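You operate a simulated robot arm through the tools that you are given. There is no shell and no other tool.

Carry out the task below with a simulated two-armed robot. There is one attempt and no reset: what you move stays moved.

Task
On the top of the packing table, fold the striped cloth in half and then in half again.

It is judged by the outcome, as a careful person would: the job done as asked, and still so three seconds after it is handed in. It fails if anything else is knocked over, pushed out of place, dropped, spilled or broken. Flat cloth is picked up by pressing the open fingertips on it (5 to 10 N) and closing them slowly along it; thin cloth reads only 2 to 8 mm in the jaws.

Robot
Two 7-joint arms with two-finger grippers on one trunk, on a base that moves. Base frame: it is fixed to the floor where the robot stands at the start and does not move with it; the origin is under the middle of the robot, x ahead of it, y to its left, z up. Readings come in mm, degrees, newtons and seconds.
The left shoulder is at the start at [57, 175, 1152], the right one opposite. With the tool pointing down near the work surface each hand reaches from about 100 to 840 mm from the robot's upright axis, wherever it stands, measured 20 degrees to its own side. Places, roughly: striped cloth [3000, 1800, 700]; top of the packing table [2700, 1900, 700]. Payload 2.94 kg a hand.
Tool frame (each hand has its own): the origin (TCP) lies between the finger pads and is the grasp point; the fingertips stand 30 mm ahead of it; z points along the fingers, y is the line along which they close. The gripper opens to 138 mm; its body begins 109 mm behind the TCP.
Orientation is told as [roll, pitch, yaw] about the base's x, y, z axes, in that order, counted from this pose: with the fingers straight down and closing along the base's y, the tool's x points along the base's -x, its y along +y and its z along -z.

Tools
- The arms move only by the tool drive_tool. It takes "left_series", "right_series" or both (then of equal length, played together; a hand with none holds still); each is one flat list of numbers, 7 for each row, row after row: the shift along the tool's x, y, z in mm, then the turn, a rotation vector about the tool's x, y, z in rad, then the finger opening in mm, from 0 to 138. In form: [dx, dy, dz, ax, ay, az, grip, dx, dy, dz, ax, ay, az, grip, ...]. A call has 1 to 20 rows; each row is the pose to reach, as a shift and turn from the pose commanded when the call began, along the tool's axes at that moment. Each row takes 0.2 s and may step no farther than 50 mm and 8.6 degrees from the row before; otherwise, or with a gripper value out of range, the whole call is refused. A pose out of reach is approached as far as the arm can. The call stops where the force on the tool passes 40 N (or 10 N more than at its start, if that is more) or the arm is blocked; 0.2 s more then pass. Each finger travels about 45 mm/s and halts on what it meets, pressing with about 29 N; the grip force reading is that of the motor and also rises with nothing between the fingers. The clock runs only during rows and for 0.2 s after the last one: add rows that repeat a pose to give the fingers time. It gives the time, the measured TCP pose, the force on the tool (base axes), the opening and the grip force at its end, in the units of the frame above (readings bear some noise), with the torque about the TCP (base axes, N m) and any sound that the robot's microphone picked up, and new pictures: "pictures" is both (left out), scene, wrist or none (wrist: the cameras of the hands that moved).
- Cameras (640 x 400 px; columns grow to the right, rows downward): "scene" is now at [142.4, 5, 1632]; the picture's right is [0.04, -1.00, 0.00], its down [-0.71, -0.03, -0.70] and it looks along [0.70, 0.03, -0.71] (base axes); focal length 277 px, centre (320, 200). "left" rides on the left gripper at [71, -19, -146] in its tool frame; the picture's right is [0.26, 0.96, 0.00], its down [-0.85, 0.23, -0.48] and it looks along [-0.46, 0.13, 0.88] (tool axes); focal length 280 px, centre (320, 200). "right" rides on the right gripper at [71, 19, -146] in its tool frame; the picture's right is [-0.26, 0.96, 0.00], its down [-0.85, -0.23, -0.48] and it looks along [-0.46, -0.12, 0.88] (tool axes); focal length 280 px, centre (320, 200). There is no depth. A picture from a camera that has moved, and an enlarged one, comes with that camera's place and axes in the base frame and with its lens.
- slide_trunk(by): moves the trunk up (or, below 0, down) by that many mm; the arms and the scene camera ride with it, the base frame stays. It gives what a move gives, with no picture.
- base_move(legs): drives the robot by 1 to 6 legs, each [ahead, turn to the left] in mm and degrees, along the robot's own axes; the way and the turn of a leg run together, so that a leg with both is an arc; at most 1500 mm and 180 degrees a leg. The arms and the cameras ride along, it lands a little off, and it stops where it bumps. It gives what a move gives, and a new picture of the scene camera.
- head_to(pan, tilt): turns the head with the scene camera to pan (to the left, within 120 degrees either way) and tilt (down, from -29 to 69), counted from straight ahead of the robot (the tilt from the chest, where the trunk bows). It gives what a move gives, and a new picture of the scene camera.
- close_up(camera, box): a new picture of the part [left, top, right, bottom] of that camera's present view, enlarged. No time passes.
- finish_job(): hands the job in; it is judged then, once.

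Places have to be worked out from the pictures, the camera data and where the tool is seen. Open the grippers and draw the arms clear of the work before you hand the job in, unless the task says otherwise.

The tools are called after "Call:" as name(argument=value, ...) on one line, values as JSON. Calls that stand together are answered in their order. drive_tool: Moves the arms, as the interface text tells. Its arguments: {"type":"object","properties":{"left_series":{"type":"array","items":{"type":"number"}},"right_series":{"type":"array","items":{"type":"number"}},"pictures":{"type":"string","enum":["both","scene","wrist","none"]}},"required":[]} The other tools are called the same way: slide_trunk (by) moves the trunk up or down; base_move (legs) drives the base; head_to (pan, tilt) turns the head that bears the scene camera; close_up (camera, box) takes an enlarged picture of a part of a camera's view; finish_job () hands the job in.

At the start:

```text
time_s: 0.0
left_tool_pos: [559.2, 266.4, 961.3]
left_orientation: [-0.1, 0.0, 0.1]
left_contact_force: [0.1, -0.1, 0.2]
left_moment: [0.04, 0.04, 0.0]
left_grip_width: 138.0
left_gripper_force: 0.0
right_tool_pos: [395.2, -175.4, 936.4]
right_orientation: [0.0, 0.0, 0.0]
right_contact_force: [-0.8, 0.8, -0.7]
right_moment: [-0.02, 0.0, 0.0]
right_grip_width: 137.9
right_gripper_force: 0.0
trunk travel left (down, up): [-325.0, 409.0]
robot x, y, heading: [0.2, -0.6, 0.1]
head pan, tilt (commanded): [2.5, 45.5]
```

scene: 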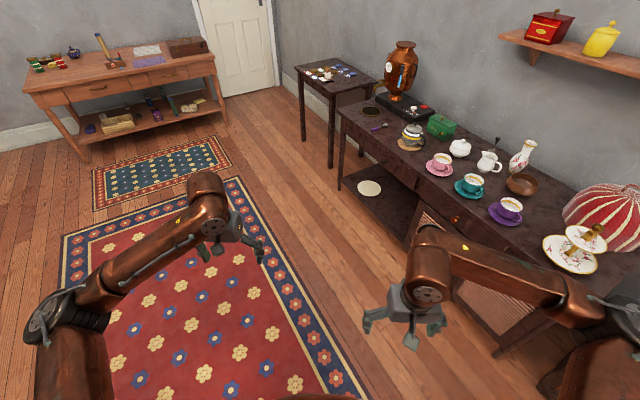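
right: 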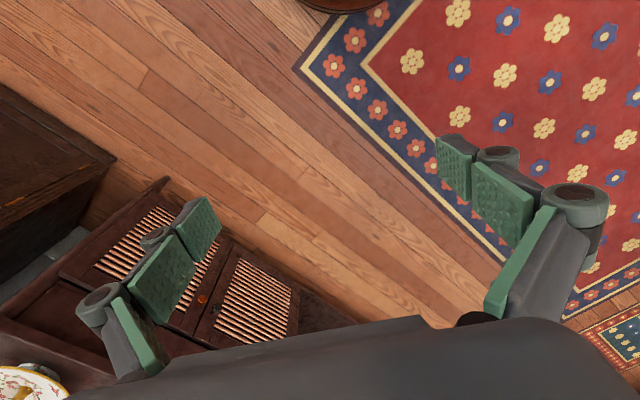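
left: 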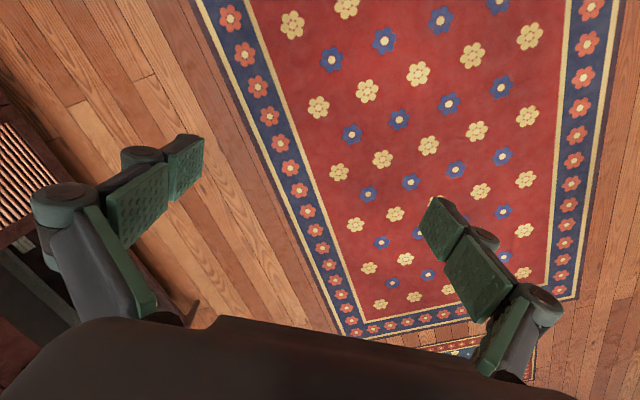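

The packing table should be the wooden table at upper left, and the cloth the light item near pixel (149,54). I zoom in on it.

Call:
close_up(camera="scene", box=[10, 20, 240, 164])

Call:
close_up(camera="scene", box=[90, 25, 218, 105])

```text
2.78 times, centred on (125, 92) of scene
camera zoom: at [142.4, 5.0, 1632.0], right [0.04, -1.0, 0.0], down [-0.71, -0.03, -0.7], along [0.7, 0.03, -0.71], focal length 769 px, centre (862, 500)
```

zoom: 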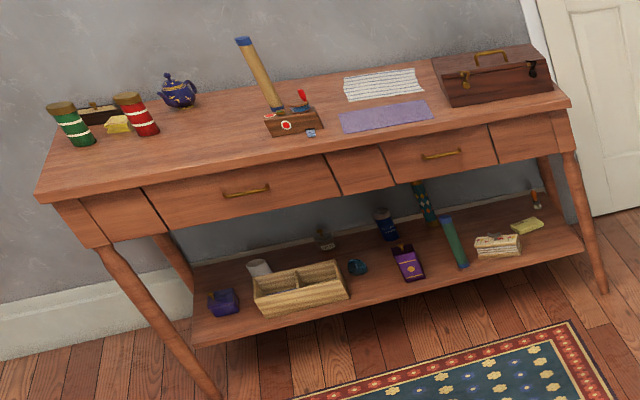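

```text
5.00 times, centred on (154, 65) of scene
camera zoom: at [142.4, 5.0, 1632.0], right [0.04, -1.0, 0.0], down [-0.71, -0.03, -0.7], along [0.7, 0.03, -0.71], focal length 1384 px, centre (1150, 875)
```

zoom: 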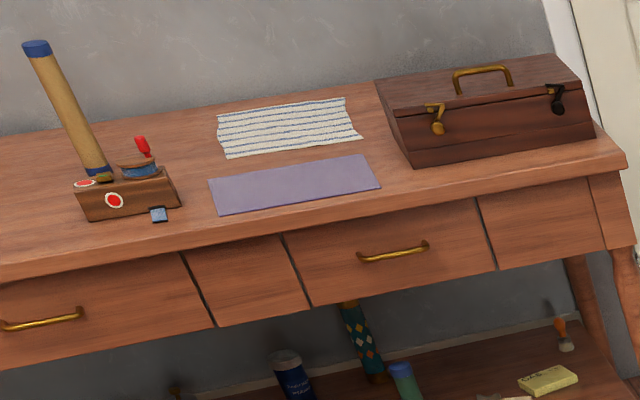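

The striped cloth lies near the back of the packing table, about [3120,1890], behind a purple mat, with a tube on its left and a wooden box on its right. The table's front edge faces roughly heading 32°, so I turn to that heading and drive part of the way for a closer look.

Call:
base_move(legs=[[0, 31], [1200, 0]])

```text
time_s: 7.7
left_tool_pos: [1346.1, 1171.8, 961.6]
left_orientation: [0.0, 0.0, 33.0]
left_contact_force: [-0.3, 0.5, 0.1]
left_moment: [0.0, 0.02, -0.01]
left_grip_width: 138.0
left_gripper_force: 0.1
right_tool_pos: [1449.6, 711.9, 935.9]
right_orientation: [0.0, 0.0, 33.0]
right_contact_force: [-0.3, 1.2, 0.1]
right_moment: [0.01, 0.03, -0.02]
right_grip_width: 138.0
right_gripper_force: 0.1
trunk travel left (down, up): [-325.0, 409.0]
robot x, y, heading: [1018.6, 646.6, 32.8]
head pan, tilt (commanded): [2.5, 45.5]
camera scene: at [1140.3, 726.0, 1631.9], right [0.58, -0.82, 0.0], down [-0.58, -0.41, -0.7], along [0.57, 0.41, -0.71], focal length 277 px, centre (320, 200)
```

scene: 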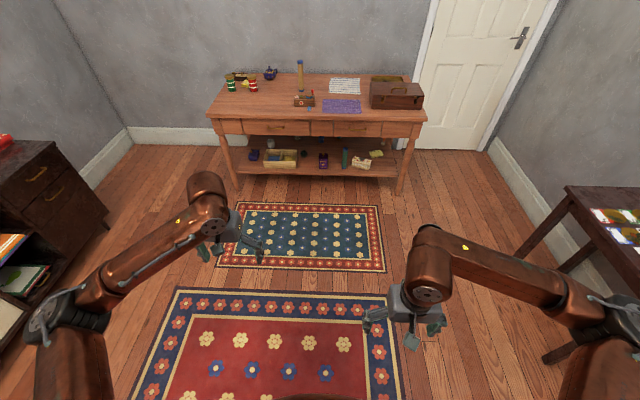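

The table front faces heading about 32.2°, with the front edge roughly 1.6–1.7 m ahead of the camera. I zoom in to measure the cloth and the surroundings.

Call:
close_up(camera="scene", box=[280, 55, 440, 155])

Call:
close_up(camera="scene", box=[200, 55, 440, 205])

```text
4.00 times, centred on (360, 105) of scene
camera zoom: at [1140.3, 726.0, 1631.9], right [0.58, -0.82, 0.0], down [-0.58, -0.41, -0.7], along [0.57, 0.41, -0.71], focal length 1108 px, centre (160, 580)
```

zoom: 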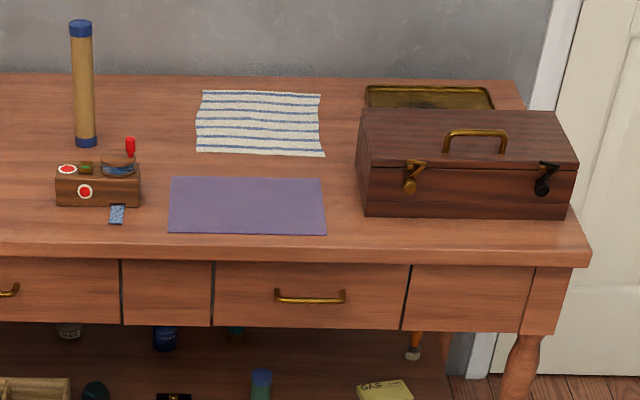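

```text
2.67 times, centred on (320, 130) of scene
camera zoom: at [1140.3, 726.0, 1631.9], right [0.58, -0.82, 0.0], down [-0.58, -0.41, -0.7], along [0.57, 0.41, -0.71], focal length 738 px, centre (320, 387)
```

zoom: 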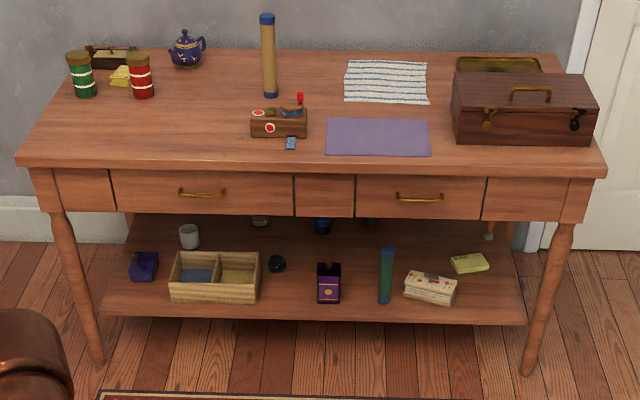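

The cloth spans about 375–670 mm behind the front edge, so reach matters. I tilt the head fully down to see how far my own base sticks out.

Call:
head_to(pan=0, tilt=69)

```text
time_s: 8.5
left_tool_pos: [1345.7, 1169.7, 962.5]
left_orientation: [0.1, 0.0, 33.0]
left_contact_force: [0.9, 0.4, -0.7]
left_moment: [-0.02, 0.02, -0.03]
left_grip_width: 138.1
left_gripper_force: 0.0
right_tool_pos: [1448.8, 711.6, 934.4]
right_orientation: [0.1, -0.1, 32.9]
right_contact_force: [-0.2, 0.6, 0.1]
right_moment: [0.0, -0.01, 0.02]
right_grip_width: 138.0
right_gripper_force: 0.0
trunk travel left (down, up): [-325.0, 409.0]
robot x, y, heading: [1023.3, 643.3, 32.9]
head pan, tilt (commanded): [0.0, 68.8]
camera scene: at [1121.0, 709.4, 1603.9], right [0.54, -0.84, 0.0], down [-0.78, -0.51, -0.36], along [0.3, 0.2, -0.93], focal length 277 px, centre (320, 200)
```

scene: 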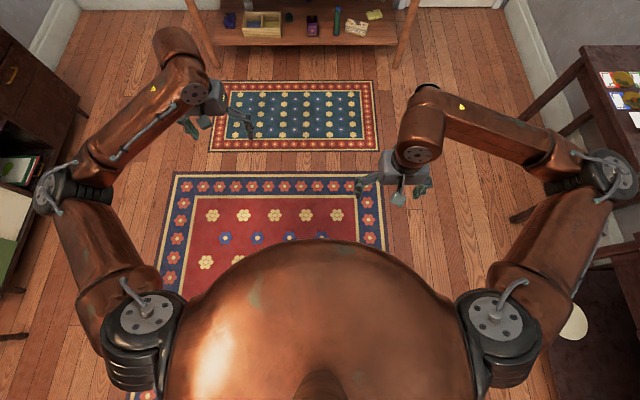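

The torso bulges roughly 280 mm ahead of my axis, so I'll plan to stand about 380 mm from the table edge. I first drive to about 630 mm from it, squared to the table, and re-measure there.

Call:
base_move(legs=[[0, -3.6], [1180, 0], [0, 3]])

Call:
head_to(pan=0, tilt=40)

```text
time_s: 15.4
left_tool_pos: [2377.9, 1756.3, 960.4]
left_orientation: [0.1, 0.0, 32.8]
left_contact_force: [0.0, 0.6, -0.6]
left_moment: [-0.04, -0.02, -0.02]
left_grip_width: 138.2
left_gripper_force: 0.0
right_tool_pos: [2477.1, 1295.3, 936.0]
right_orientation: [-0.1, 0.0, 32.7]
right_contact_force: [-0.3, 0.7, 0.0]
right_moment: [-0.02, -0.01, -0.02]
right_grip_width: 137.9
right_gripper_force: 0.1
trunk travel left (down, up): [-325.0, 409.0]
robot x, y, heading: [2057.0, 1234.2, 32.9]
head pan, tilt (commanded): [0.0, 68.8]
camera scene: at [2150.5, 1294.9, 1603.9], right [0.54, -0.84, 0.0], down [-0.78, -0.5, -0.36], along [0.3, 0.2, -0.93], focal length 277 px, centre (320, 200)
```

scene: 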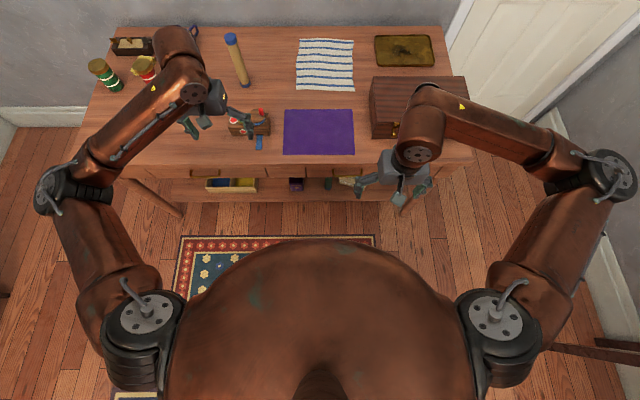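

```text
time_s: 16.3
left_tool_pos: [2378.4, 1755.1, 960.7]
left_orientation: [0.0, 0.0, 32.8]
left_contact_force: [0.7, -0.3, -0.1]
left_moment: [0.01, 0.0, 0.02]
left_grip_width: 137.9
left_gripper_force: 0.0
right_tool_pos: [2479.7, 1295.7, 935.3]
right_orientation: [0.0, 0.0, 32.7]
right_contact_force: [-0.1, 0.4, 0.0]
right_moment: [0.03, -0.01, -0.01]
right_grip_width: 138.0
right_gripper_force: 0.1
trunk travel left (down, up): [-325.0, 409.0]
robot x, y, heading: [2049.5, 1228.6, 32.6]
head pan, tilt (commanded): [0.0, 40.0]
camera scene: at [2175.6, 1309.4, 1639.9], right [0.54, -0.84, 0.0], down [-0.54, -0.35, -0.77], along [0.64, 0.41, -0.64], focal length 277 px, centre (320, 200)
```

scene: 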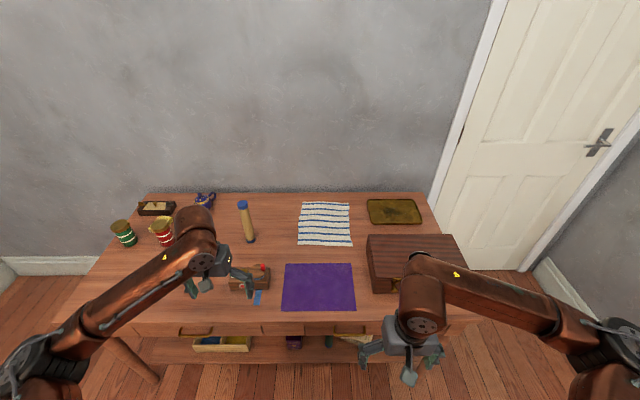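

I'm now squared up about 620 mm from the table edge with a clear view. I zoom in on the table top for precise positions.

Call:
close_up(camera="scene", box=[230, 180, 486, 340])

Call:
close_up(camera="scene", box=[80, 180, 336, 340])

```text
2.50 times, centred on (358, 260) of scene
camera zoom: at [2175.6, 1309.4, 1639.9], right [0.54, -0.84, 0.0], down [-0.54, -0.35, -0.77], along [0.64, 0.41, -0.64], focal length 692 px, centre (225, 50)
```

zoom: 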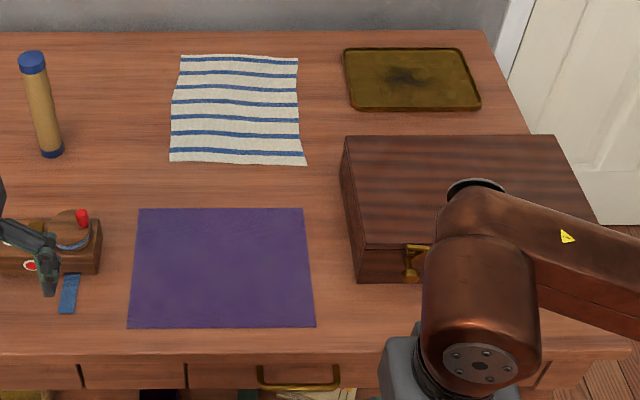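

```text
2.50 times, centred on (208, 260) of scene
camera zoom: at [2175.6, 1309.4, 1639.9], right [0.54, -0.84, 0.0], down [-0.54, -0.35, -0.77], along [0.64, 0.41, -0.64], focal length 692 px, centre (600, 50)
```

zoom: 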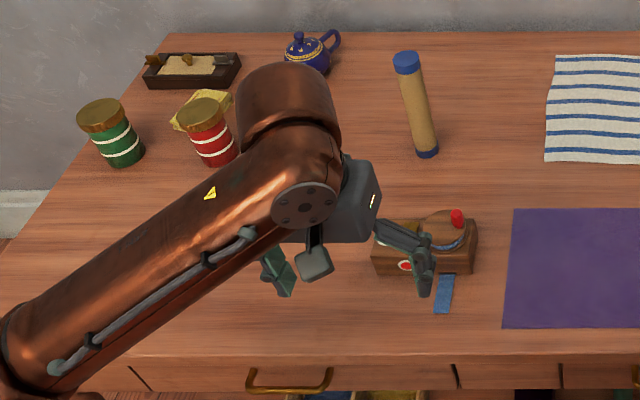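

Table top looks closer to z≈735 than 700, the cloth's near edge about 930 mm ahead of my axis (my left/right +97/−137 mm). Before driving in, I gather both hands higher and to the middle so they pass only above the mat.

Call:
drive_tool(left_series=[16, -31, -14, 0, 0, 0, 120, 32, -62, -28, 0, 0, 0, 100, 48, -93, -42, 0, 0, 0, 80, 64, -125, -56, 0, 0, 0, 60, 79, -156, -70, 0, 0, 0, 50, 79, -156, -70, 0, 0, 0, 50], right_series=[-17, 9, -19, 0, 0, 0, 120, -34, 18, -38, 0, 0, 0, 100, -51, 27, -57, 0, 0, 0, 80, -68, 36, -76, 0, 0, 0, 60, -85, 45, -95, 0, 0, 0, 50, -85, 45, -95, 0, 0, 0, 50], pictures="both")

```text
time_s: 17.7
left_tool_pos: [2396.6, 1582.7, 1032.4]
left_orientation: [0.0, 0.0, 32.9]
left_contact_force: [-0.3, 0.2, -0.3]
left_moment: [0.01, -0.05, 0.01]
left_grip_width: 49.9
left_gripper_force: 0.1
right_tool_pos: [2525.4, 1378.5, 1031.4]
right_orientation: [-0.1, 0.0, 32.7]
right_contact_force: [-0.4, 0.1, 0.8]
right_moment: [-0.01, -0.03, 0.02]
right_grip_width: 50.1
right_gripper_force: 0.1
trunk travel left (down, up): [-325.0, 409.0]
robot x, y, heading: [2053.3, 1228.1, 33.1]
head pan, tilt (commanded): [0.0, 40.0]
camera scene: at [2175.6, 1309.8, 1640.0], right [0.54, -0.84, 0.0], down [-0.54, -0.35, -0.77], along [0.64, 0.41, -0.64], focal length 277 px, centre (320, 200)
camera right: at [2454.4, 1356.1, 1175.9], right [-0.3, 0.95, 0.0], down [0.84, 0.27, 0.48], along [0.45, 0.14, -0.88], focal length 280 px, centre (320, 200)
camera left: at [2347.6, 1530.3, 1177.8], right [-0.74, 0.67, 0.0], down [0.59, 0.65, 0.48], along [0.32, 0.35, -0.88], focal length 280 px, centre (320, 200)
```

scene: 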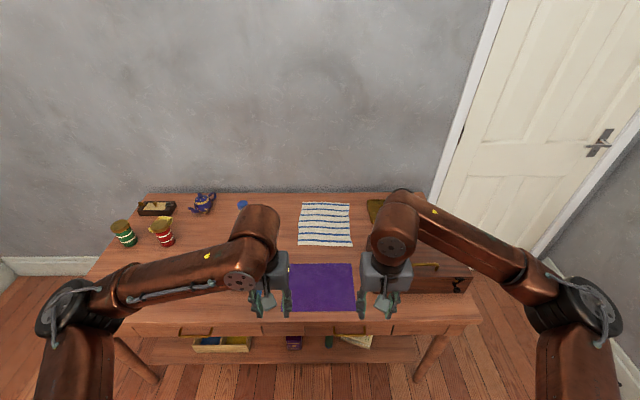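
right: 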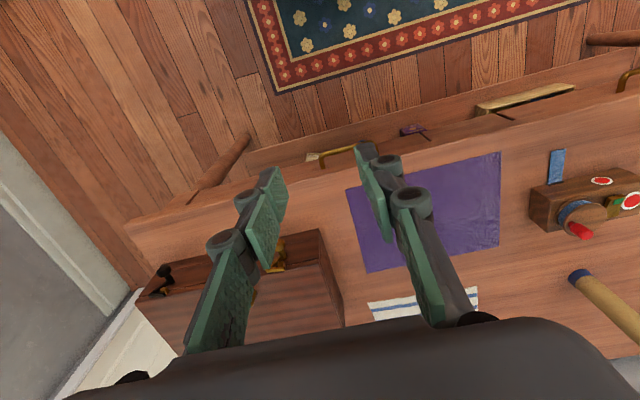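
left: 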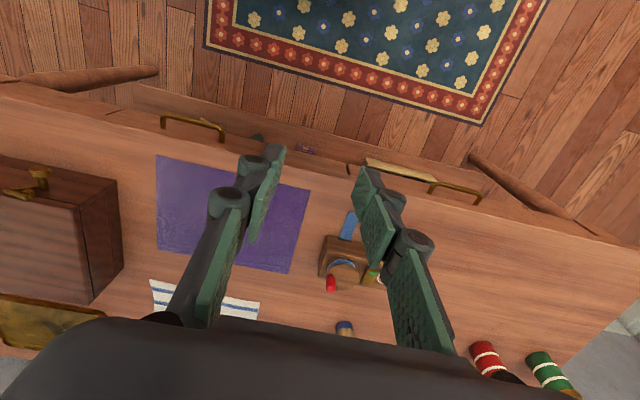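

Hands are gathered above, fingers at 50 mm. I drive in about 225 mm with a slight right turn to square up with the cloth; the hands will pass above the mat only.

Call:
base_move(legs=[[120, -1.5], [105, 0]])

Call:
head_to(pan=0, tilt=50)

```text
time_s: 20.2
left_tool_pos: [2554.2, 1665.3, 1104.6]
left_orientation: [-6.1, -3.2, 37.5]
left_contact_force: [0.1, 0.7, -0.9]
left_moment: [-0.09, 0.1, -0.01]
left_grip_width: 50.1
left_gripper_force: 0.0
right_tool_pos: [2666.9, 1433.8, 1089.2]
right_orientation: [2.6, -3.3, 31.0]
right_contact_force: [2.2, 0.6, -0.4]
right_moment: [-0.06, 0.12, 0.0]
right_grip_width: 50.1
right_gripper_force: 0.2
trunk travel left (down, up): [-325.0, 409.0]
robot x, y, heading: [2243.1, 1345.5, 31.4]
head pan, tilt (commanded): [0.0, 40.0]
stopped in leg 2: the robot was blocked; the commanded pose is now the measured one
camera scene: at [2476.1, 1489.5, 1637.1], right [0.52, -0.85, 0.0], down [-0.6, -0.36, -0.71], along [0.61, 0.37, -0.7], focal length 277 px, centre (320, 200)
```

scene: 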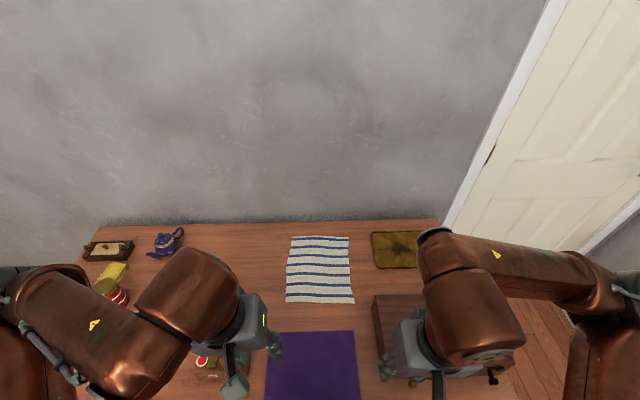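

```text
time_s: 20.9
left_tool_pos: [2519.4, 1660.1, 1066.0]
left_orientation: [-0.6, -4.2, 32.9]
left_contact_force: [0.6, -0.3, 0.4]
left_moment: [-0.06, 0.05, 0.01]
left_grip_width: 49.9
left_gripper_force: 0.1
right_tool_pos: [2662.5, 1432.2, 1069.5]
right_orientation: [1.3, -3.5, 28.9]
right_contact_force: [0.5, 0.6, 1.1]
right_moment: [-0.02, 0.06, -0.02]
right_grip_width: 49.9
right_gripper_force: 0.0
trunk travel left (down, up): [-325.0, 409.0]
robot x, y, heading: [2243.2, 1347.3, 31.3]
head pan, tilt (commanded): [0.0, 50.0]
camera scene: at [2391.5, 1437.8, 1625.2], right [0.52, -0.85, 0.0], down [-0.67, -0.41, -0.63], along [0.53, 0.33, -0.78], focal length 277 px, centre (320, 200)
```

scene: 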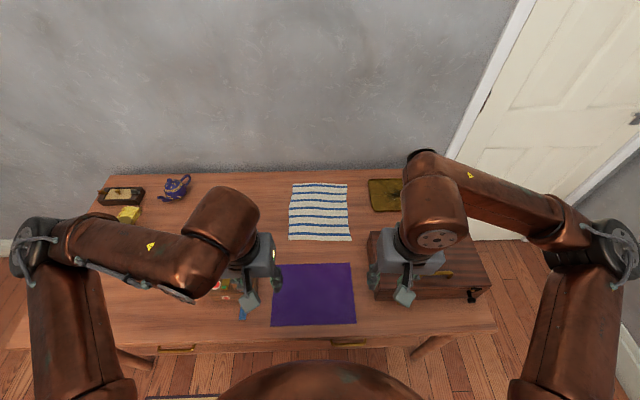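

The base was blocked at the very end of the drive and the upper body seems to have lurched forward. I wait a moment without moving to see what state things settle in.

Call:
drive_tool(left_series=[0, 0, 0, 0, 0, 0, 50, 0, 0, 0, 0, 0, 0, 50, 0, 0, 0, 0, 0, 0, 50], pictures="scene")

```text
time_s: 21.6
left_tool_pos: [2477.9, 1625.6, 1107.2]
left_orientation: [-4.1, -5.1, 39.7]
left_contact_force: [2.5, 1.6, -0.5]
left_moment: [-0.16, 0.25, -0.04]
left_grip_width: 50.1
left_gripper_force: 0.0
right_tool_pos: [2594.9, 1385.7, 1086.8]
right_orientation: [1.4, -8.7, 29.3]
right_contact_force: [1.5, 0.6, -0.6]
right_moment: [-0.17, 0.19, 0.05]
right_grip_width: 49.9
right_gripper_force: 0.1
trunk travel left (down, up): [-325.0, 409.0]
robot x, y, heading: [2239.5, 1343.0, 31.7]
head pan, tilt (commanded): [0.0, 50.0]
stopped in row 3 (right hand): the arm was blocked; the commanded pose is now the measured one
camera scene: at [2364.7, 1421.9, 1625.8], right [0.52, -0.85, 0.0], down [-0.66, -0.4, -0.64], along [0.55, 0.33, -0.77], focal length 277 px, centre (320, 200)
```

scene: 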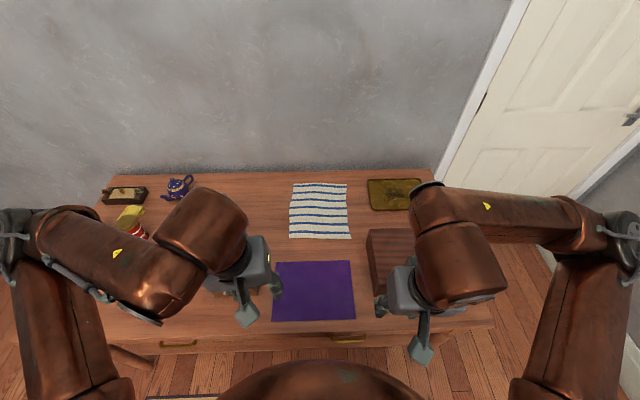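

Things are still swaying; the base seems to be touching the table. I look closely at the front edge and the items to check nothing moved.

Call:
close_up(camera="scene", box=[200, 160, 520, 360])

Call:
close_up(camera="scene", box=[0, 160, 320, 360])

```text
2.00 times, centred on (360, 260) of scene
camera zoom: at [2364.7, 1421.9, 1625.8], right [0.52, -0.85, 0.0], down [-0.66, -0.4, -0.64], along [0.55, 0.33, -0.77], focal length 554 px, centre (240, 80)
```

zoom: 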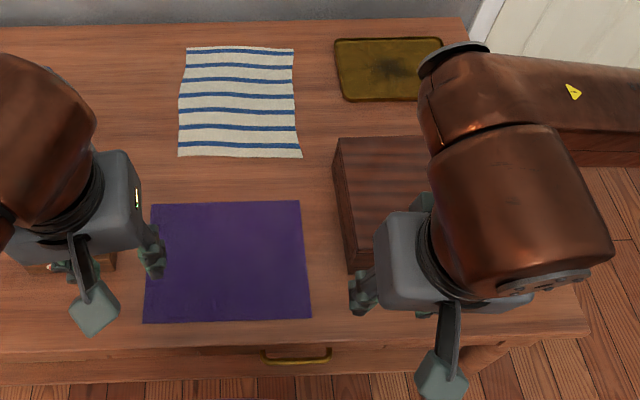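

```text
2.00 times, centred on (160, 260) of scene
camera zoom: at [2364.7, 1421.9, 1625.8], right [0.52, -0.85, 0.0], down [-0.66, -0.4, -0.64], along [0.55, 0.33, -0.77], focal length 554 px, centre (640, 80)
```

zoom: 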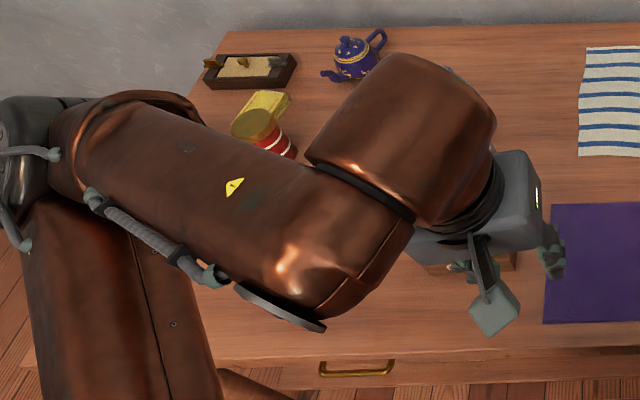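

Objects look unmoved; my axis is about 374 mm from the table edge, so my front must just be touching. I back off 40 mm to break the contact and let the arms settle.

Call:
base_move(legs=[[-40, 0]])

Call:
drive_tool(left_series=[0, 0, 0, 0, 0, 0, 50, 0, 0, 0, 0, 0, 0, 50, 0, 0, 0, 0, 0, 0, 50], right_series=[0, 0, 0, 0, 0, 0, 50, 0, 0, 0, 0, 0, 0, 50, 0, 0, 0, 0, 0, 0, 50], pictures="both")

```text
time_s: 22.5
left_tool_pos: [2457.2, 1617.8, 1088.4]
left_orientation: [-2.5, -5.1, 37.1]
left_contact_force: [-0.1, 0.8, 1.0]
left_moment: [-0.04, 0.05, 0.03]
left_grip_width: 49.9
left_gripper_force: 0.1
right_tool_pos: [2583.7, 1382.4, 1080.5]
right_orientation: [1.3, -6.7, 29.1]
right_contact_force: [-0.2, 0.4, 0.1]
right_moment: [-0.06, 0.06, -0.02]
right_grip_width: 49.7
right_gripper_force: 0.1
trunk travel left (down, up): [-325.0, 409.0]
robot x, y, heading: [2204.4, 1328.1, 31.2]
head pan, tilt (commanded): [0.0, 50.0]
camera scene: at [2336.1, 1404.2, 1625.3], right [0.52, -0.85, 0.0], down [-0.66, -0.4, -0.64], along [0.54, 0.33, -0.77], focal length 277 px, centre (320, 200)
```

scene: 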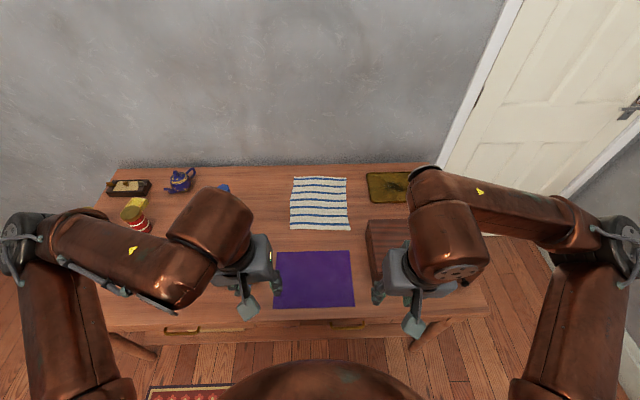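

```text
time_s: 23.3
left_tool_pos: [2453.1, 1614.8, 1091.3]
left_orientation: [-2.7, -5.4, 37.0]
left_contact_force: [-0.1, 0.7, -0.6]
left_moment: [-0.03, 0.04, 0.01]
left_grip_width: 50.1
left_gripper_force: 0.1
right_tool_pos: [2578.4, 1378.5, 1082.7]
right_orientation: [1.4, -7.0, 29.1]
right_contact_force: [0.6, 0.0, 0.7]
right_moment: [-0.01, 0.02, -0.01]
right_grip_width: 49.9
right_gripper_force: 0.1
trunk travel left (down, up): [-325.0, 409.0]
robot x, y, heading: [2209.0, 1323.7, 31.3]
head pan, tilt (commanded): [0.0, 50.0]
camera scene: at [2326.6, 1398.6, 1625.9], right [0.52, -0.85, 0.0], down [-0.65, -0.4, -0.64], along [0.55, 0.33, -0.77], focal length 277 px, centre (320, 200)
camera right: at [2493.0, 1349.3, 1218.5], right [-0.24, 0.97, 0.06], down [0.8, 0.17, 0.57], along [0.54, 0.18, -0.82], focal length 280 px, centre (320, 200)
camera left: at [2392.2, 1555.5, 1230.9], right [-0.79, 0.62, -0.07], down [0.49, 0.68, 0.54], along [0.38, 0.39, -0.84], focal length 280 px, centre (320, 200)
```

scene: 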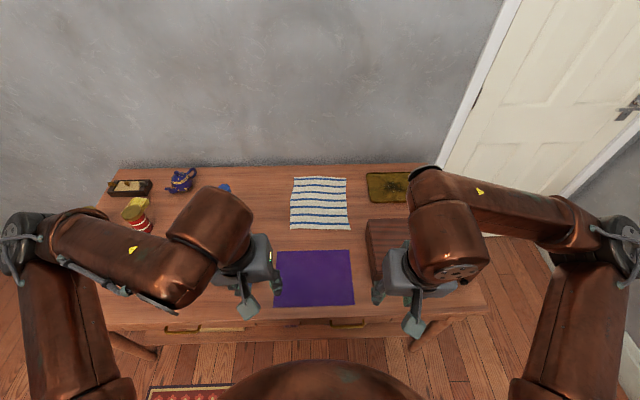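
right: 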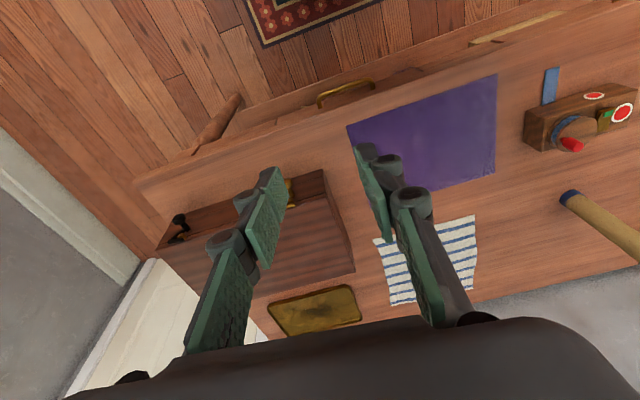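
left: 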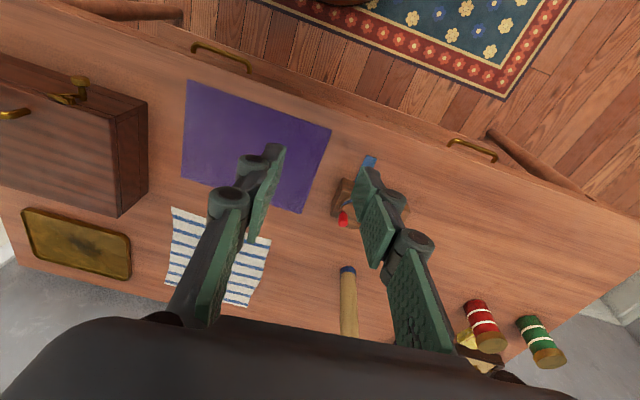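

Settled: everything on the table still stands, and my axis is about 411 mm from the edge. I zoom on the cloth for accurate corners before moving the hands.

Call:
close_up(camera="scene", box=[256, 160, 416, 260])

```text
4.00 times, centred on (336, 210) of scene
camera zoom: at [2326.6, 1398.6, 1625.9], right [0.52, -0.85, 0.0], down [-0.65, -0.4, -0.64], along [0.55, 0.33, -0.77], focal length 1108 px, centre (256, 160)
```

zoom: 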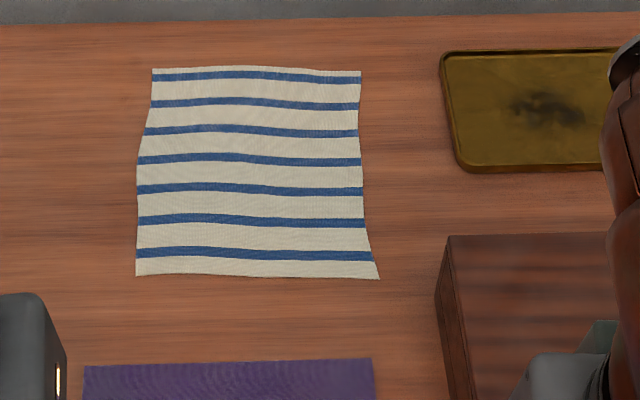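

The cloth in my frame spans X≈735–1016 mm, y≈±117, nicely squared to me. First I straighten both hands back to vertical and aligned with my heading.

Call:
drive_tool(left_series=[0, 0, 0, -0.016, 0.031, 0.033, 45, 0, 0, 0, -0.031, 0.063, 0.066, 40, 0, 0, 0, -0.047, 0.094, 0.0995, 40, 0, 0, 0, -0.047, 0.094, 0.0995, 40], right_series=[0, 0, 0, 0.008, 0.041, -0.013, 45, 0, 0, 0, 0.016, 0.081, -0.026, 40, 0, 0, 0, 0.0244, 0.122, -0.038, 40, 0, 0, 0, 0.0244, 0.122, -0.038, 40], pictures="none")

```text
time_s: 24.3
left_tool_pos: [2452.0, 1613.9, 1090.9]
left_orientation: [0.6, -0.2, 31.2]
left_contact_force: [0.2, -0.5, 0.5]
left_moment: [-0.01, 0.03, 0.0]
left_grip_width: 40.1
left_gripper_force: 0.0
right_tool_pos: [2578.2, 1379.1, 1082.4]
right_orientation: [-0.3, -0.1, 31.4]
right_contact_force: [-0.1, 0.3, 0.4]
right_moment: [-0.02, 0.0, -0.02]
right_grip_width: 40.0
right_gripper_force: 0.1
trunk travel left (down, up): [-325.0, 409.0]
robot x, y, heading: [2210.2, 1322.6, 31.5]
head pan, tilt (commanded): [0.0, 50.0]
```

Both hands are vertical. I advance them high above the table to about X=640, y=±100, tool z≈960, and check the view.

Call:
drive_tool(left_series=[-35, -3, 10, 0, 0, 0, 40, -70, -5, 20, 0, 0, 0, 40, -105, -8, 35, 0, 0, 0, 40, -140, -11, 50, 0, 0, 0, 40, -175, -13, 70, 0, 0, 0, 40, -210, -16, 90, 0, 0, 0, 40, -245, -19, 110, 0, 0, 0, 40, -280, -21, 131, 0, 0, 0, 40, -280, -21, 131, 0, 0, 0, 40], right_series=[-37, 6, 8, 0, 0, 0, 40, -74, 12, 16, 0, 0, 0, 40, -111, 17, 30, 0, 0, 0, 40, -148, 23, 45, 0, 0, 0, 40, -185, 29, 62, 0, 0, 0, 40, -222, 35, 82, 0, 0, 0, 40, -259, 40, 102, 0, 0, 0, 40, -296, 46, 122, 0, 0, 0, 40, -296, 46, 122, 0, 0, 0, 40], pictures="both")

```text
time_s: 26.3
left_tool_pos: [2701.7, 1741.7, 956.5]
left_orientation: [0.5, -0.3, 31.1]
left_contact_force: [-0.6, -0.2, -0.4]
left_moment: [0.08, -0.04, 0.04]
left_grip_width: 40.2
left_gripper_force: 0.0
right_tool_pos: [2808.8, 1571.8, 963.1]
right_orientation: [-0.3, -0.2, 31.4]
right_contact_force: [-1.2, -0.1, 0.5]
right_moment: [-0.01, -0.05, -0.04]
right_grip_width: 40.1
right_gripper_force: 0.1
trunk travel left (down, up): [-325.0, 409.0]
robot x, y, heading: [2209.8, 1327.2, 31.3]
head pan, tilt (commanded): [0.0, 50.0]
camera scene: at [2325.7, 1398.0, 1625.9], right [0.52, -0.85, 0.0], down [-0.65, -0.4, -0.64], along [0.55, 0.33, -0.77], focal length 277 px, centre (320, 200)
camera right: at [2737.8, 1552.0, 1107.2], right [-0.28, 0.96, 0.0], down [0.84, 0.25, 0.48], along [0.46, 0.13, -0.88], focal length 280 px, centre (320, 200)
camera left: at [2651.9, 1689.1, 1103.5], right [-0.72, 0.69, 0.01], down [0.61, 0.63, 0.48], along [0.33, 0.35, -0.88], focal length 280 px, centre (320, 200)
```

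scene: 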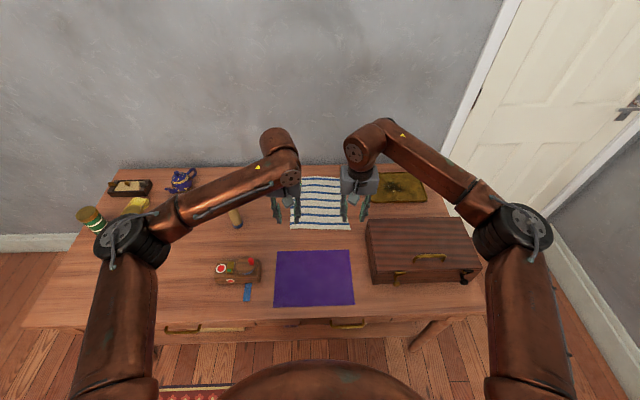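
right: 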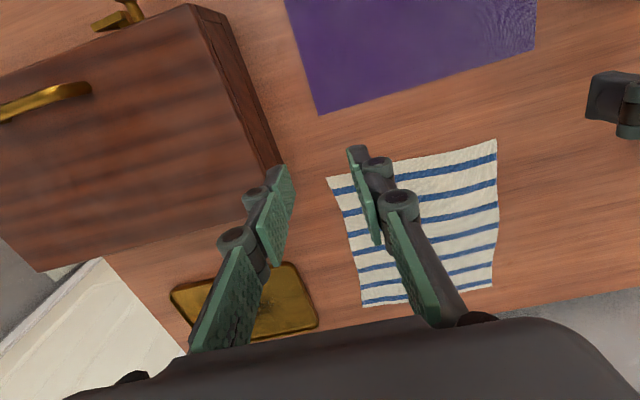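
left: 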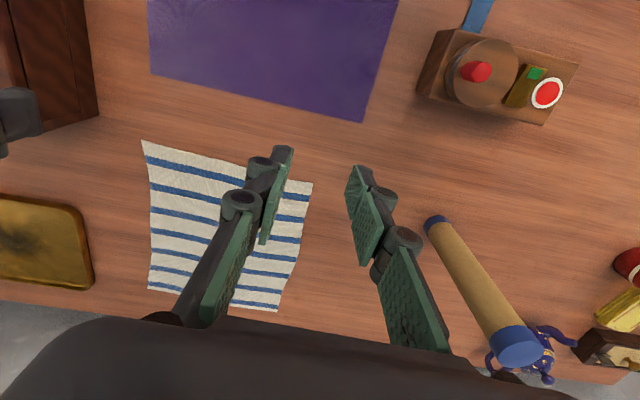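

Two-view check of the near-left corner agrees on table height ≈735 and near edge at X≈737. I move both hands over the near corners (X≈750, y≈±87) and down to about 45 mm above the table.

Call:
drive_tool(left_series=[-38, -5, 0, 0, 0, 0, 40, -76, -10, 0, 0, 0, 0, 40, -113, -14, 0, 0, 0, 0, 40, -113, -14, 38, 0, 0, 0, 40, -113, -14, 76, 0, 0, 0, 40, -113, -14, 114, 0, 0, 0, 40, -113, -14, 146, 0, 0, 0, 40, -113, -14, 146, 0, 0, 0, 40], right_series=[-37, 4, 0, 0, 0, 0, 40, -74, 9, 0, 0, 0, 0, 40, -110, 13, 0, 0, 0, 0, 40, -110, 13, 39, 0, 0, 0, 40, -110, 13, 78, 0, 0, 0, 40, -110, 13, 117, 0, 0, 0, 40, -110, 13, 153, 0, 0, 0, 40, -110, 13, 153, 0, 0, 0, 40], pictures="both")

```text
time_s: 28.1
left_tool_pos: [2805.2, 1790.7, 814.6]
left_orientation: [0.4, -0.1, 31.1]
left_contact_force: [0.3, -0.5, 0.9]
left_moment: [-0.02, -0.01, 0.03]
left_grip_width: 39.9
left_gripper_force: 0.1
right_tool_pos: [2894.3, 1641.0, 807.3]
right_orientation: [-0.2, 0.0, 31.4]
right_contact_force: [-0.4, -0.4, 0.4]
right_moment: [0.03, -0.01, -0.02]
right_grip_width: 39.8
right_gripper_force: 0.0
trunk travel left (down, up): [-325.0, 409.0]
robot x, y, heading: [2207.0, 1322.1, 31.5]
head pan, tilt (commanded): [0.0, 50.0]
camera scene: at [2326.5, 1398.4, 1625.9], right [0.52, -0.85, 0.0], down [-0.65, -0.4, -0.64], along [0.55, 0.33, -0.77], focal length 277 px, centre (320, 200)
camera right: at [2823.0, 1620.2, 951.3], right [-0.28, 0.96, 0.0], down [0.84, 0.25, 0.48], along [0.46, 0.13, -0.88], focal length 280 px, centre (320, 200)
camera left: at [2755.9, 1738.6, 960.9], right [-0.72, 0.69, 0.01], down [0.61, 0.63, 0.48], along [0.33, 0.35, -0.88], focal length 280 px, centre (320, 200)
```

scene: 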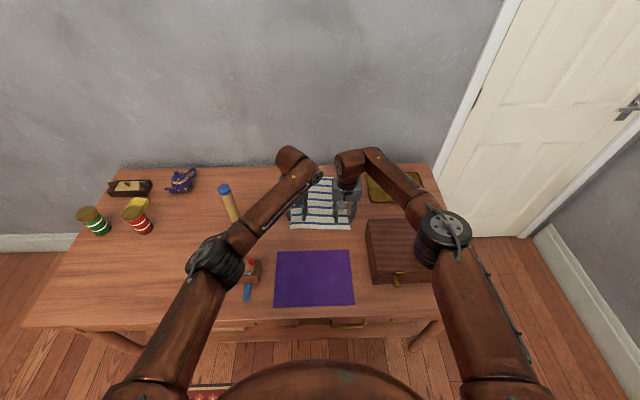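
right: 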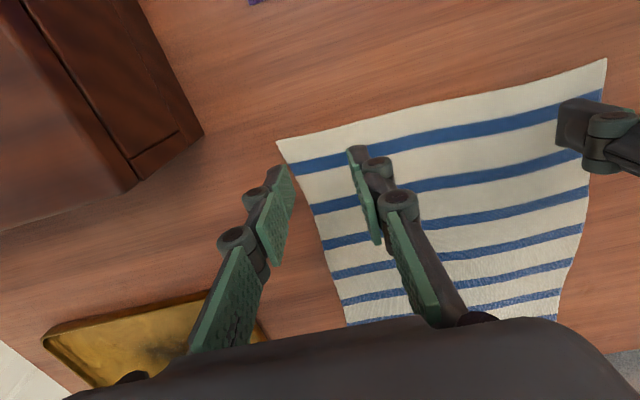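
left: 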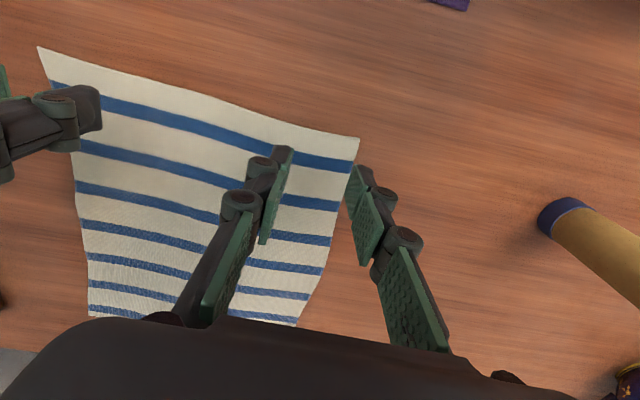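

Both hands sit about 14 mm inside the near edge, outer fingers near the side edges. I zoom the scene view to check the gap between the two grippers and clearance to the wooden box.

Call:
close_up(camera="scene", box=[250, 140, 410, 240])

```text
4.00 times, centred on (330, 190) of scene
camera zoom: at [2326.5, 1398.4, 1625.9], right [0.52, -0.85, 0.0], down [-0.65, -0.4, -0.64], along [0.55, 0.33, -0.77], focal length 1108 px, centre (280, 240)
```

zoom: 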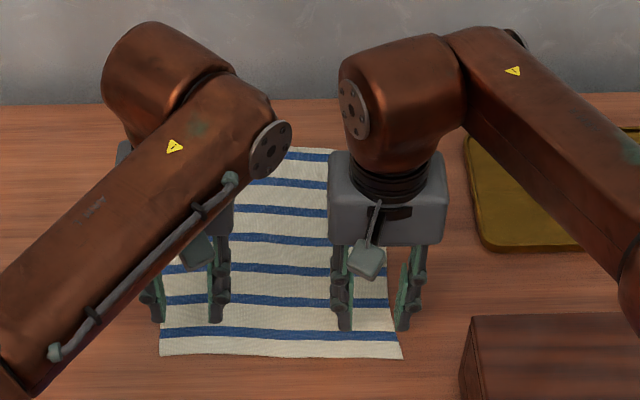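

Clearances are fine: gripper bodies are about 90 mm wide. I lower both to about 10 mm above the expected cloth surface, shifting each 5 mm inward.

Call:
drive_tool(left_series=[0, -3, 15, 0, 0, 0, 40, 0, -5, 28, 0, 0, 0, 40, 0, -5, 38, 0, 0, 0, 40, 0, -5, 38, 0, 0, 0, 40], right_series=[0, 3, 12, 0, 0, 0, 40, 0, 5, 22, 0, 0, 0, 40, 0, 5, 32, 0, 0, 0, 40, 0, 5, 32, 0, 0, 0, 40], pictures="wrist")

```text
time_s: 29.1
left_tool_pos: [2809.0, 1786.9, 777.5]
left_orientation: [0.4, -0.3, 31.2]
left_contact_force: [0.2, -0.1, 0.4]
left_moment: [-0.01, 0.0, -0.04]
left_grip_width: 40.0
left_gripper_force: 0.0
right_tool_pos: [2892.5, 1645.3, 775.0]
right_orientation: [-0.1, -0.2, 31.4]
right_contact_force: [0.2, -0.7, 0.2]
right_moment: [0.02, -0.05, 0.01]
right_grip_width: 40.0
right_gripper_force: 0.0
trunk travel left (down, up): [-325.0, 409.0]
robot x, y, heading: [2208.1, 1325.4, 31.5]
head pan, tilt (commanded): [0.0, 50.0]
camera right: at [2821.3, 1624.2, 920.3], right [-0.28, 0.96, 0.0], down [0.84, 0.25, 0.48], along [0.46, 0.13, -0.88], focal length 280 px, centre (320, 200)
camera left: at [2758.6, 1734.5, 923.4], right [-0.72, 0.69, 0.01], down [0.61, 0.63, 0.48], along [0.33, 0.35, -0.88], focal length 280 px, centre (320, 200)
```

right: 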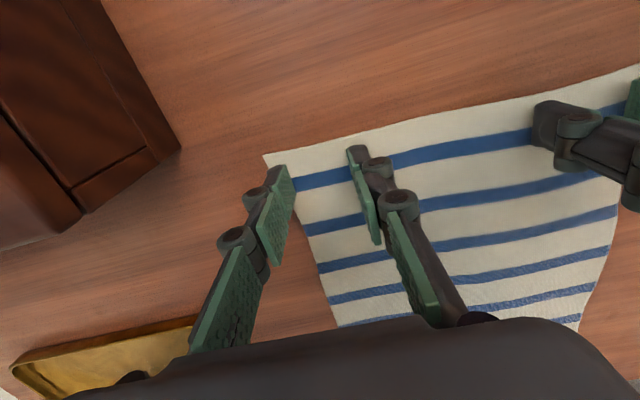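
left: 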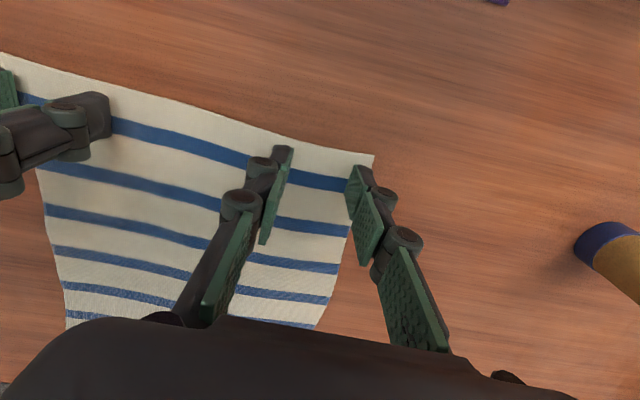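

Fingertips are just above the cloth. I shift 3–4 mm further inward and lower 8 mm, then check for contact.

Call:
drive_tool(left_series=[0, -3, 4, 0, 0, 0, 40, 0, -3, 8, 0, 0, 0, 40, 0, -3, 8, 0, 0, 0, 40], right_series=[0, 4, 3, 0, 0, 0, 40, 0, 4, 6, 0, 0, 0, 40, 0, 4, 6, 0, 0, 0, 40], pictures="none")

```text
time_s: 29.9
left_tool_pos: [2809.1, 1785.4, 770.8]
left_orientation: [0.4, -0.4, 31.3]
left_contact_force: [2.2, 1.2, 10.0]
left_moment: [-0.16, -0.17, 0.05]
left_grip_width: 40.4
left_gripper_force: 0.5
right_tool_pos: [2890.6, 1647.9, 770.8]
right_orientation: [-0.3, -0.3, 31.3]
right_contact_force: [0.9, -1.1, 7.2]
right_moment: [-0.09, 0.03, 0.0]
right_grip_width: 40.3
right_gripper_force: 0.3
trunk travel left (down, up): [-325.0, 409.0]
robot x, y, heading: [2209.6, 1323.2, 31.3]
head pan, tilt (commanded): [0.0, 50.0]
```

Contact at TCP z≈771 with 10 N and 7 N – a good pressing force. I close slowly from 40 to 22 mm and check forces.

Call:
drive_tool(left_series=[0, 0, 0, 0, 0, 0, 37, 0, 0, 0, 0, 0, 0, 34, 0, 0, 0, 0, 0, 0, 31, 0, 0, 0, 0, 0, 0, 28, 0, 0, 0, 0, 0, 0, 25, 0, 0, 0, 0, 0, 0, 22], right_series=[0, 0, 0, 0, 0, 0, 37, 0, 0, 0, 0, 0, 0, 34, 0, 0, 0, 0, 0, 0, 31, 0, 0, 0, 0, 0, 0, 28, 0, 0, 0, 0, 0, 0, 25, 0, 0, 0, 0, 0, 0, 22], pictures="wrist")

```text
time_s: 31.3
left_tool_pos: [2809.0, 1782.9, 771.7]
left_orientation: [0.4, -0.3, 31.2]
left_contact_force: [1.5, -3.4, 17.1]
left_moment: [-0.29, -0.06, 0.01]
left_grip_width: 21.5
left_gripper_force: 0.1
right_tool_pos: [2889.7, 1647.9, 770.7]
right_orientation: [-0.2, -0.3, 31.4]
right_contact_force: [-0.3, 1.4, 5.4]
right_moment: [0.04, 0.04, -0.01]
right_grip_width: 22.4
right_gripper_force: 0.7
trunk travel left (down, up): [-325.0, 409.0]
robot x, y, heading: [2208.3, 1321.4, 31.5]
head pan, tilt (commanded): [0.0, 50.0]
camera right: at [2818.8, 1627.2, 915.4], right [-0.28, 0.96, 0.0], down [0.84, 0.25, 0.48], along [0.46, 0.13, -0.88], focal length 280 px, centre (320, 200)
camera left: at [2758.3, 1730.6, 916.2], right [-0.72, 0.69, 0.01], down [0.61, 0.63, 0.48], along [0.33, 0.35, -0.88], focal length 280 px, centre (320, 200)
```

right: 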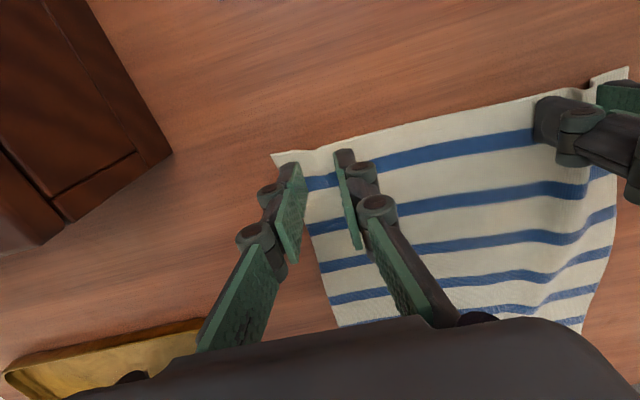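
left: 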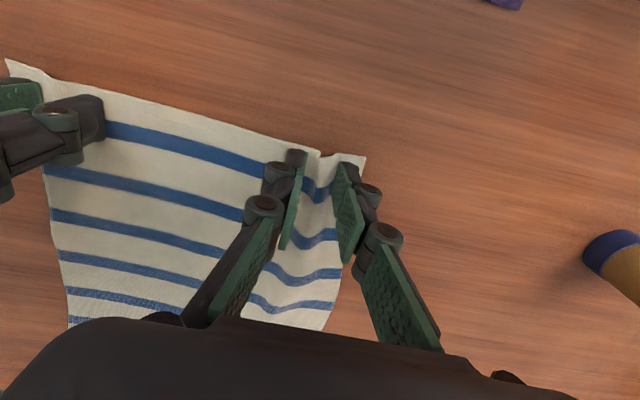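

The cloth is ridging up between the fingers on both hands. Left presses a bit hard (17 N), so I ease it 2 mm and continue closing slowly to pinch.

Call:
drive_tool(left_series=[0, 0, -1, 0, 0, 0, 19, 0, 0, -2, 0, 0, 0, 16, 0, 0, -2, 0, 0, 0, 13, 0, 0, -2, 0, 0, 0, 10, 0, 0, -2, 0, 0, 0, 7, 0, 0, -2, 0, 0, 0, 4, 0, 0, -2, 0, 0, 0, 1, 0, 0, -2, 0, 0, 0, 0, 0, 0, -2, 0, 0, 0, 0], right_series=[0, 0, 0, 0, 0, 0, 19, 0, 0, 0, 0, 0, 0, 16, 0, 0, 0, 0, 0, 0, 13, 0, 0, 0, 0, 0, 0, 10, 0, 0, 0, 0, 0, 0, 7, 0, 0, 0, 0, 0, 0, 4, 0, 0, 0, 0, 0, 0, 1, 0, 0, 0, 0, 0, 0, 0, 0, 0, 0, 0, 0, 0, 0], pictures="wrist")

```text
time_s: 33.3
left_tool_pos: [2808.6, 1784.2, 769.8]
left_orientation: [0.3, -0.2, 31.3]
left_contact_force: [-0.5, -0.8, 1.0]
left_moment: [0.0, -0.03, 0.01]
left_grip_width: 5.5
left_gripper_force: 28.7
right_tool_pos: [2891.1, 1648.0, 768.5]
right_orientation: [-0.2, -0.2, 31.5]
right_contact_force: [-0.1, 0.3, 0.3]
right_moment: [-0.01, 0.01, 0.03]
right_grip_width: 0.0
right_gripper_force: 28.7
trunk travel left (down, up): [-325.0, 409.0]
robot x, y, heading: [2208.3, 1327.0, 31.6]
head pan, tilt (commanded): [0.0, 50.0]
camera right: at [2819.9, 1628.2, 914.2], right [-0.28, 0.96, 0.0], down [0.84, 0.25, 0.48], along [0.46, 0.13, -0.88], focal length 280 px, centre (320, 200)
camera left: at [2758.5, 1732.6, 916.3], right [-0.72, 0.69, 0.01], down [0.61, 0.63, 0.48], along [0.33, 0.35, -0.88], focal length 280 px, centre (320, 200)
```

right: 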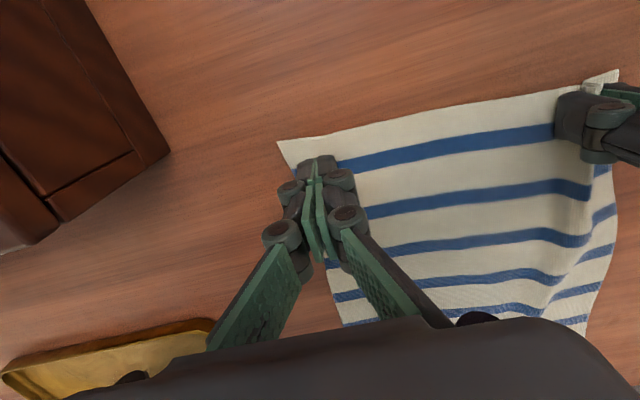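
left: 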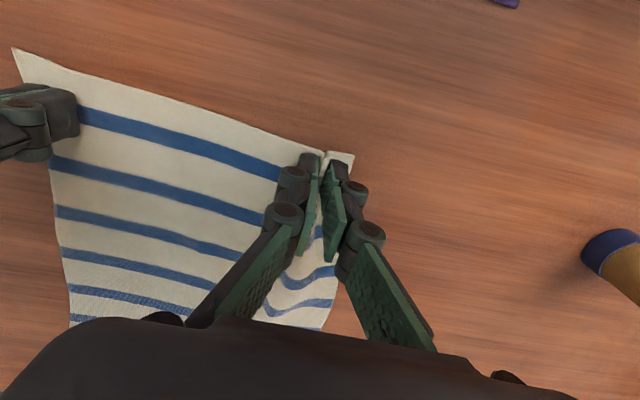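

Left has the cloth (5.5 mm), but the right slipped closed to 0. I lift the right hand slightly, reopen to 40 mm and press again a bit harder.

Call:
drive_tool(right_series=[0, 0, -5, 0, 0, 0, 5, 0, 0, -12, 0, 0, 0, 15, 0, 0, -14, 0, 0, 0, 30, 0, 0, -14, 0, 0, 0, 40, 0, 0, -14, 0, 0, 0, 40], pictures="wrist")

```text
time_s: 34.5
left_tool_pos: [2808.1, 1784.0, 771.4]
left_orientation: [0.4, -0.1, 31.2]
left_contact_force: [0.4, 0.5, 0.5]
left_moment: [0.03, 0.01, 0.03]
left_grip_width: 5.3
left_gripper_force: 28.9
right_tool_pos: [2889.2, 1647.7, 784.7]
right_orientation: [-0.2, -0.1, 31.5]
right_contact_force: [-0.3, -0.2, -0.4]
right_moment: [-0.02, 0.0, -0.01]
right_grip_width: 40.1
right_gripper_force: 0.2
trunk travel left (down, up): [-325.0, 409.0]
robot x, y, heading: [2211.5, 1325.5, 31.3]
head pan, tilt (commanded): [0.0, 50.0]
camera right: at [2819.1, 1627.0, 928.6], right [-0.28, 0.96, 0.0], down [0.84, 0.25, 0.48], along [0.46, 0.13, -0.88], focal length 280 px, centre (320, 200)
```

right: 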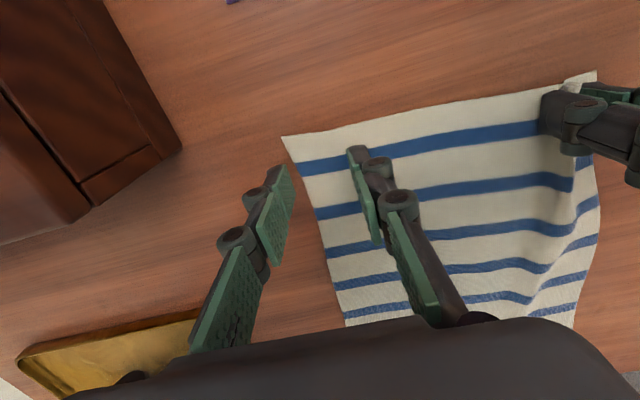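

The cloth shifted a little left with the first grasp, so the right hand needs to move about 8 mm inward and 10 mm toward me. I check the gap between the wrists first.

Call:
close_up(camera="scene", box=[250, 140, 410, 240])

```text
4.00 times, centred on (330, 190) of scene
camera zoom: at [2326.6, 1398.5, 1625.8], right [0.52, -0.85, 0.0], down [-0.65, -0.4, -0.64], along [0.55, 0.33, -0.77], focal length 1108 px, centre (280, 240)
```

zoom: 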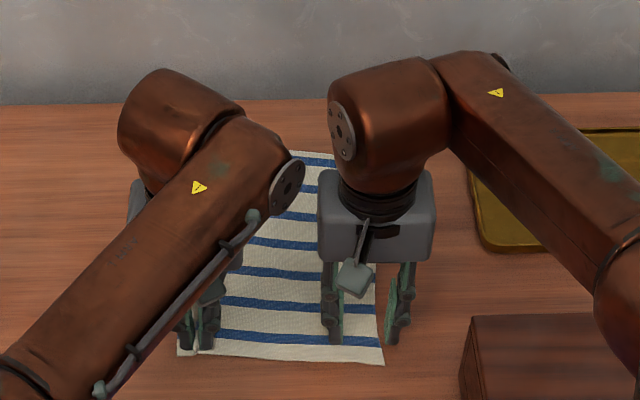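

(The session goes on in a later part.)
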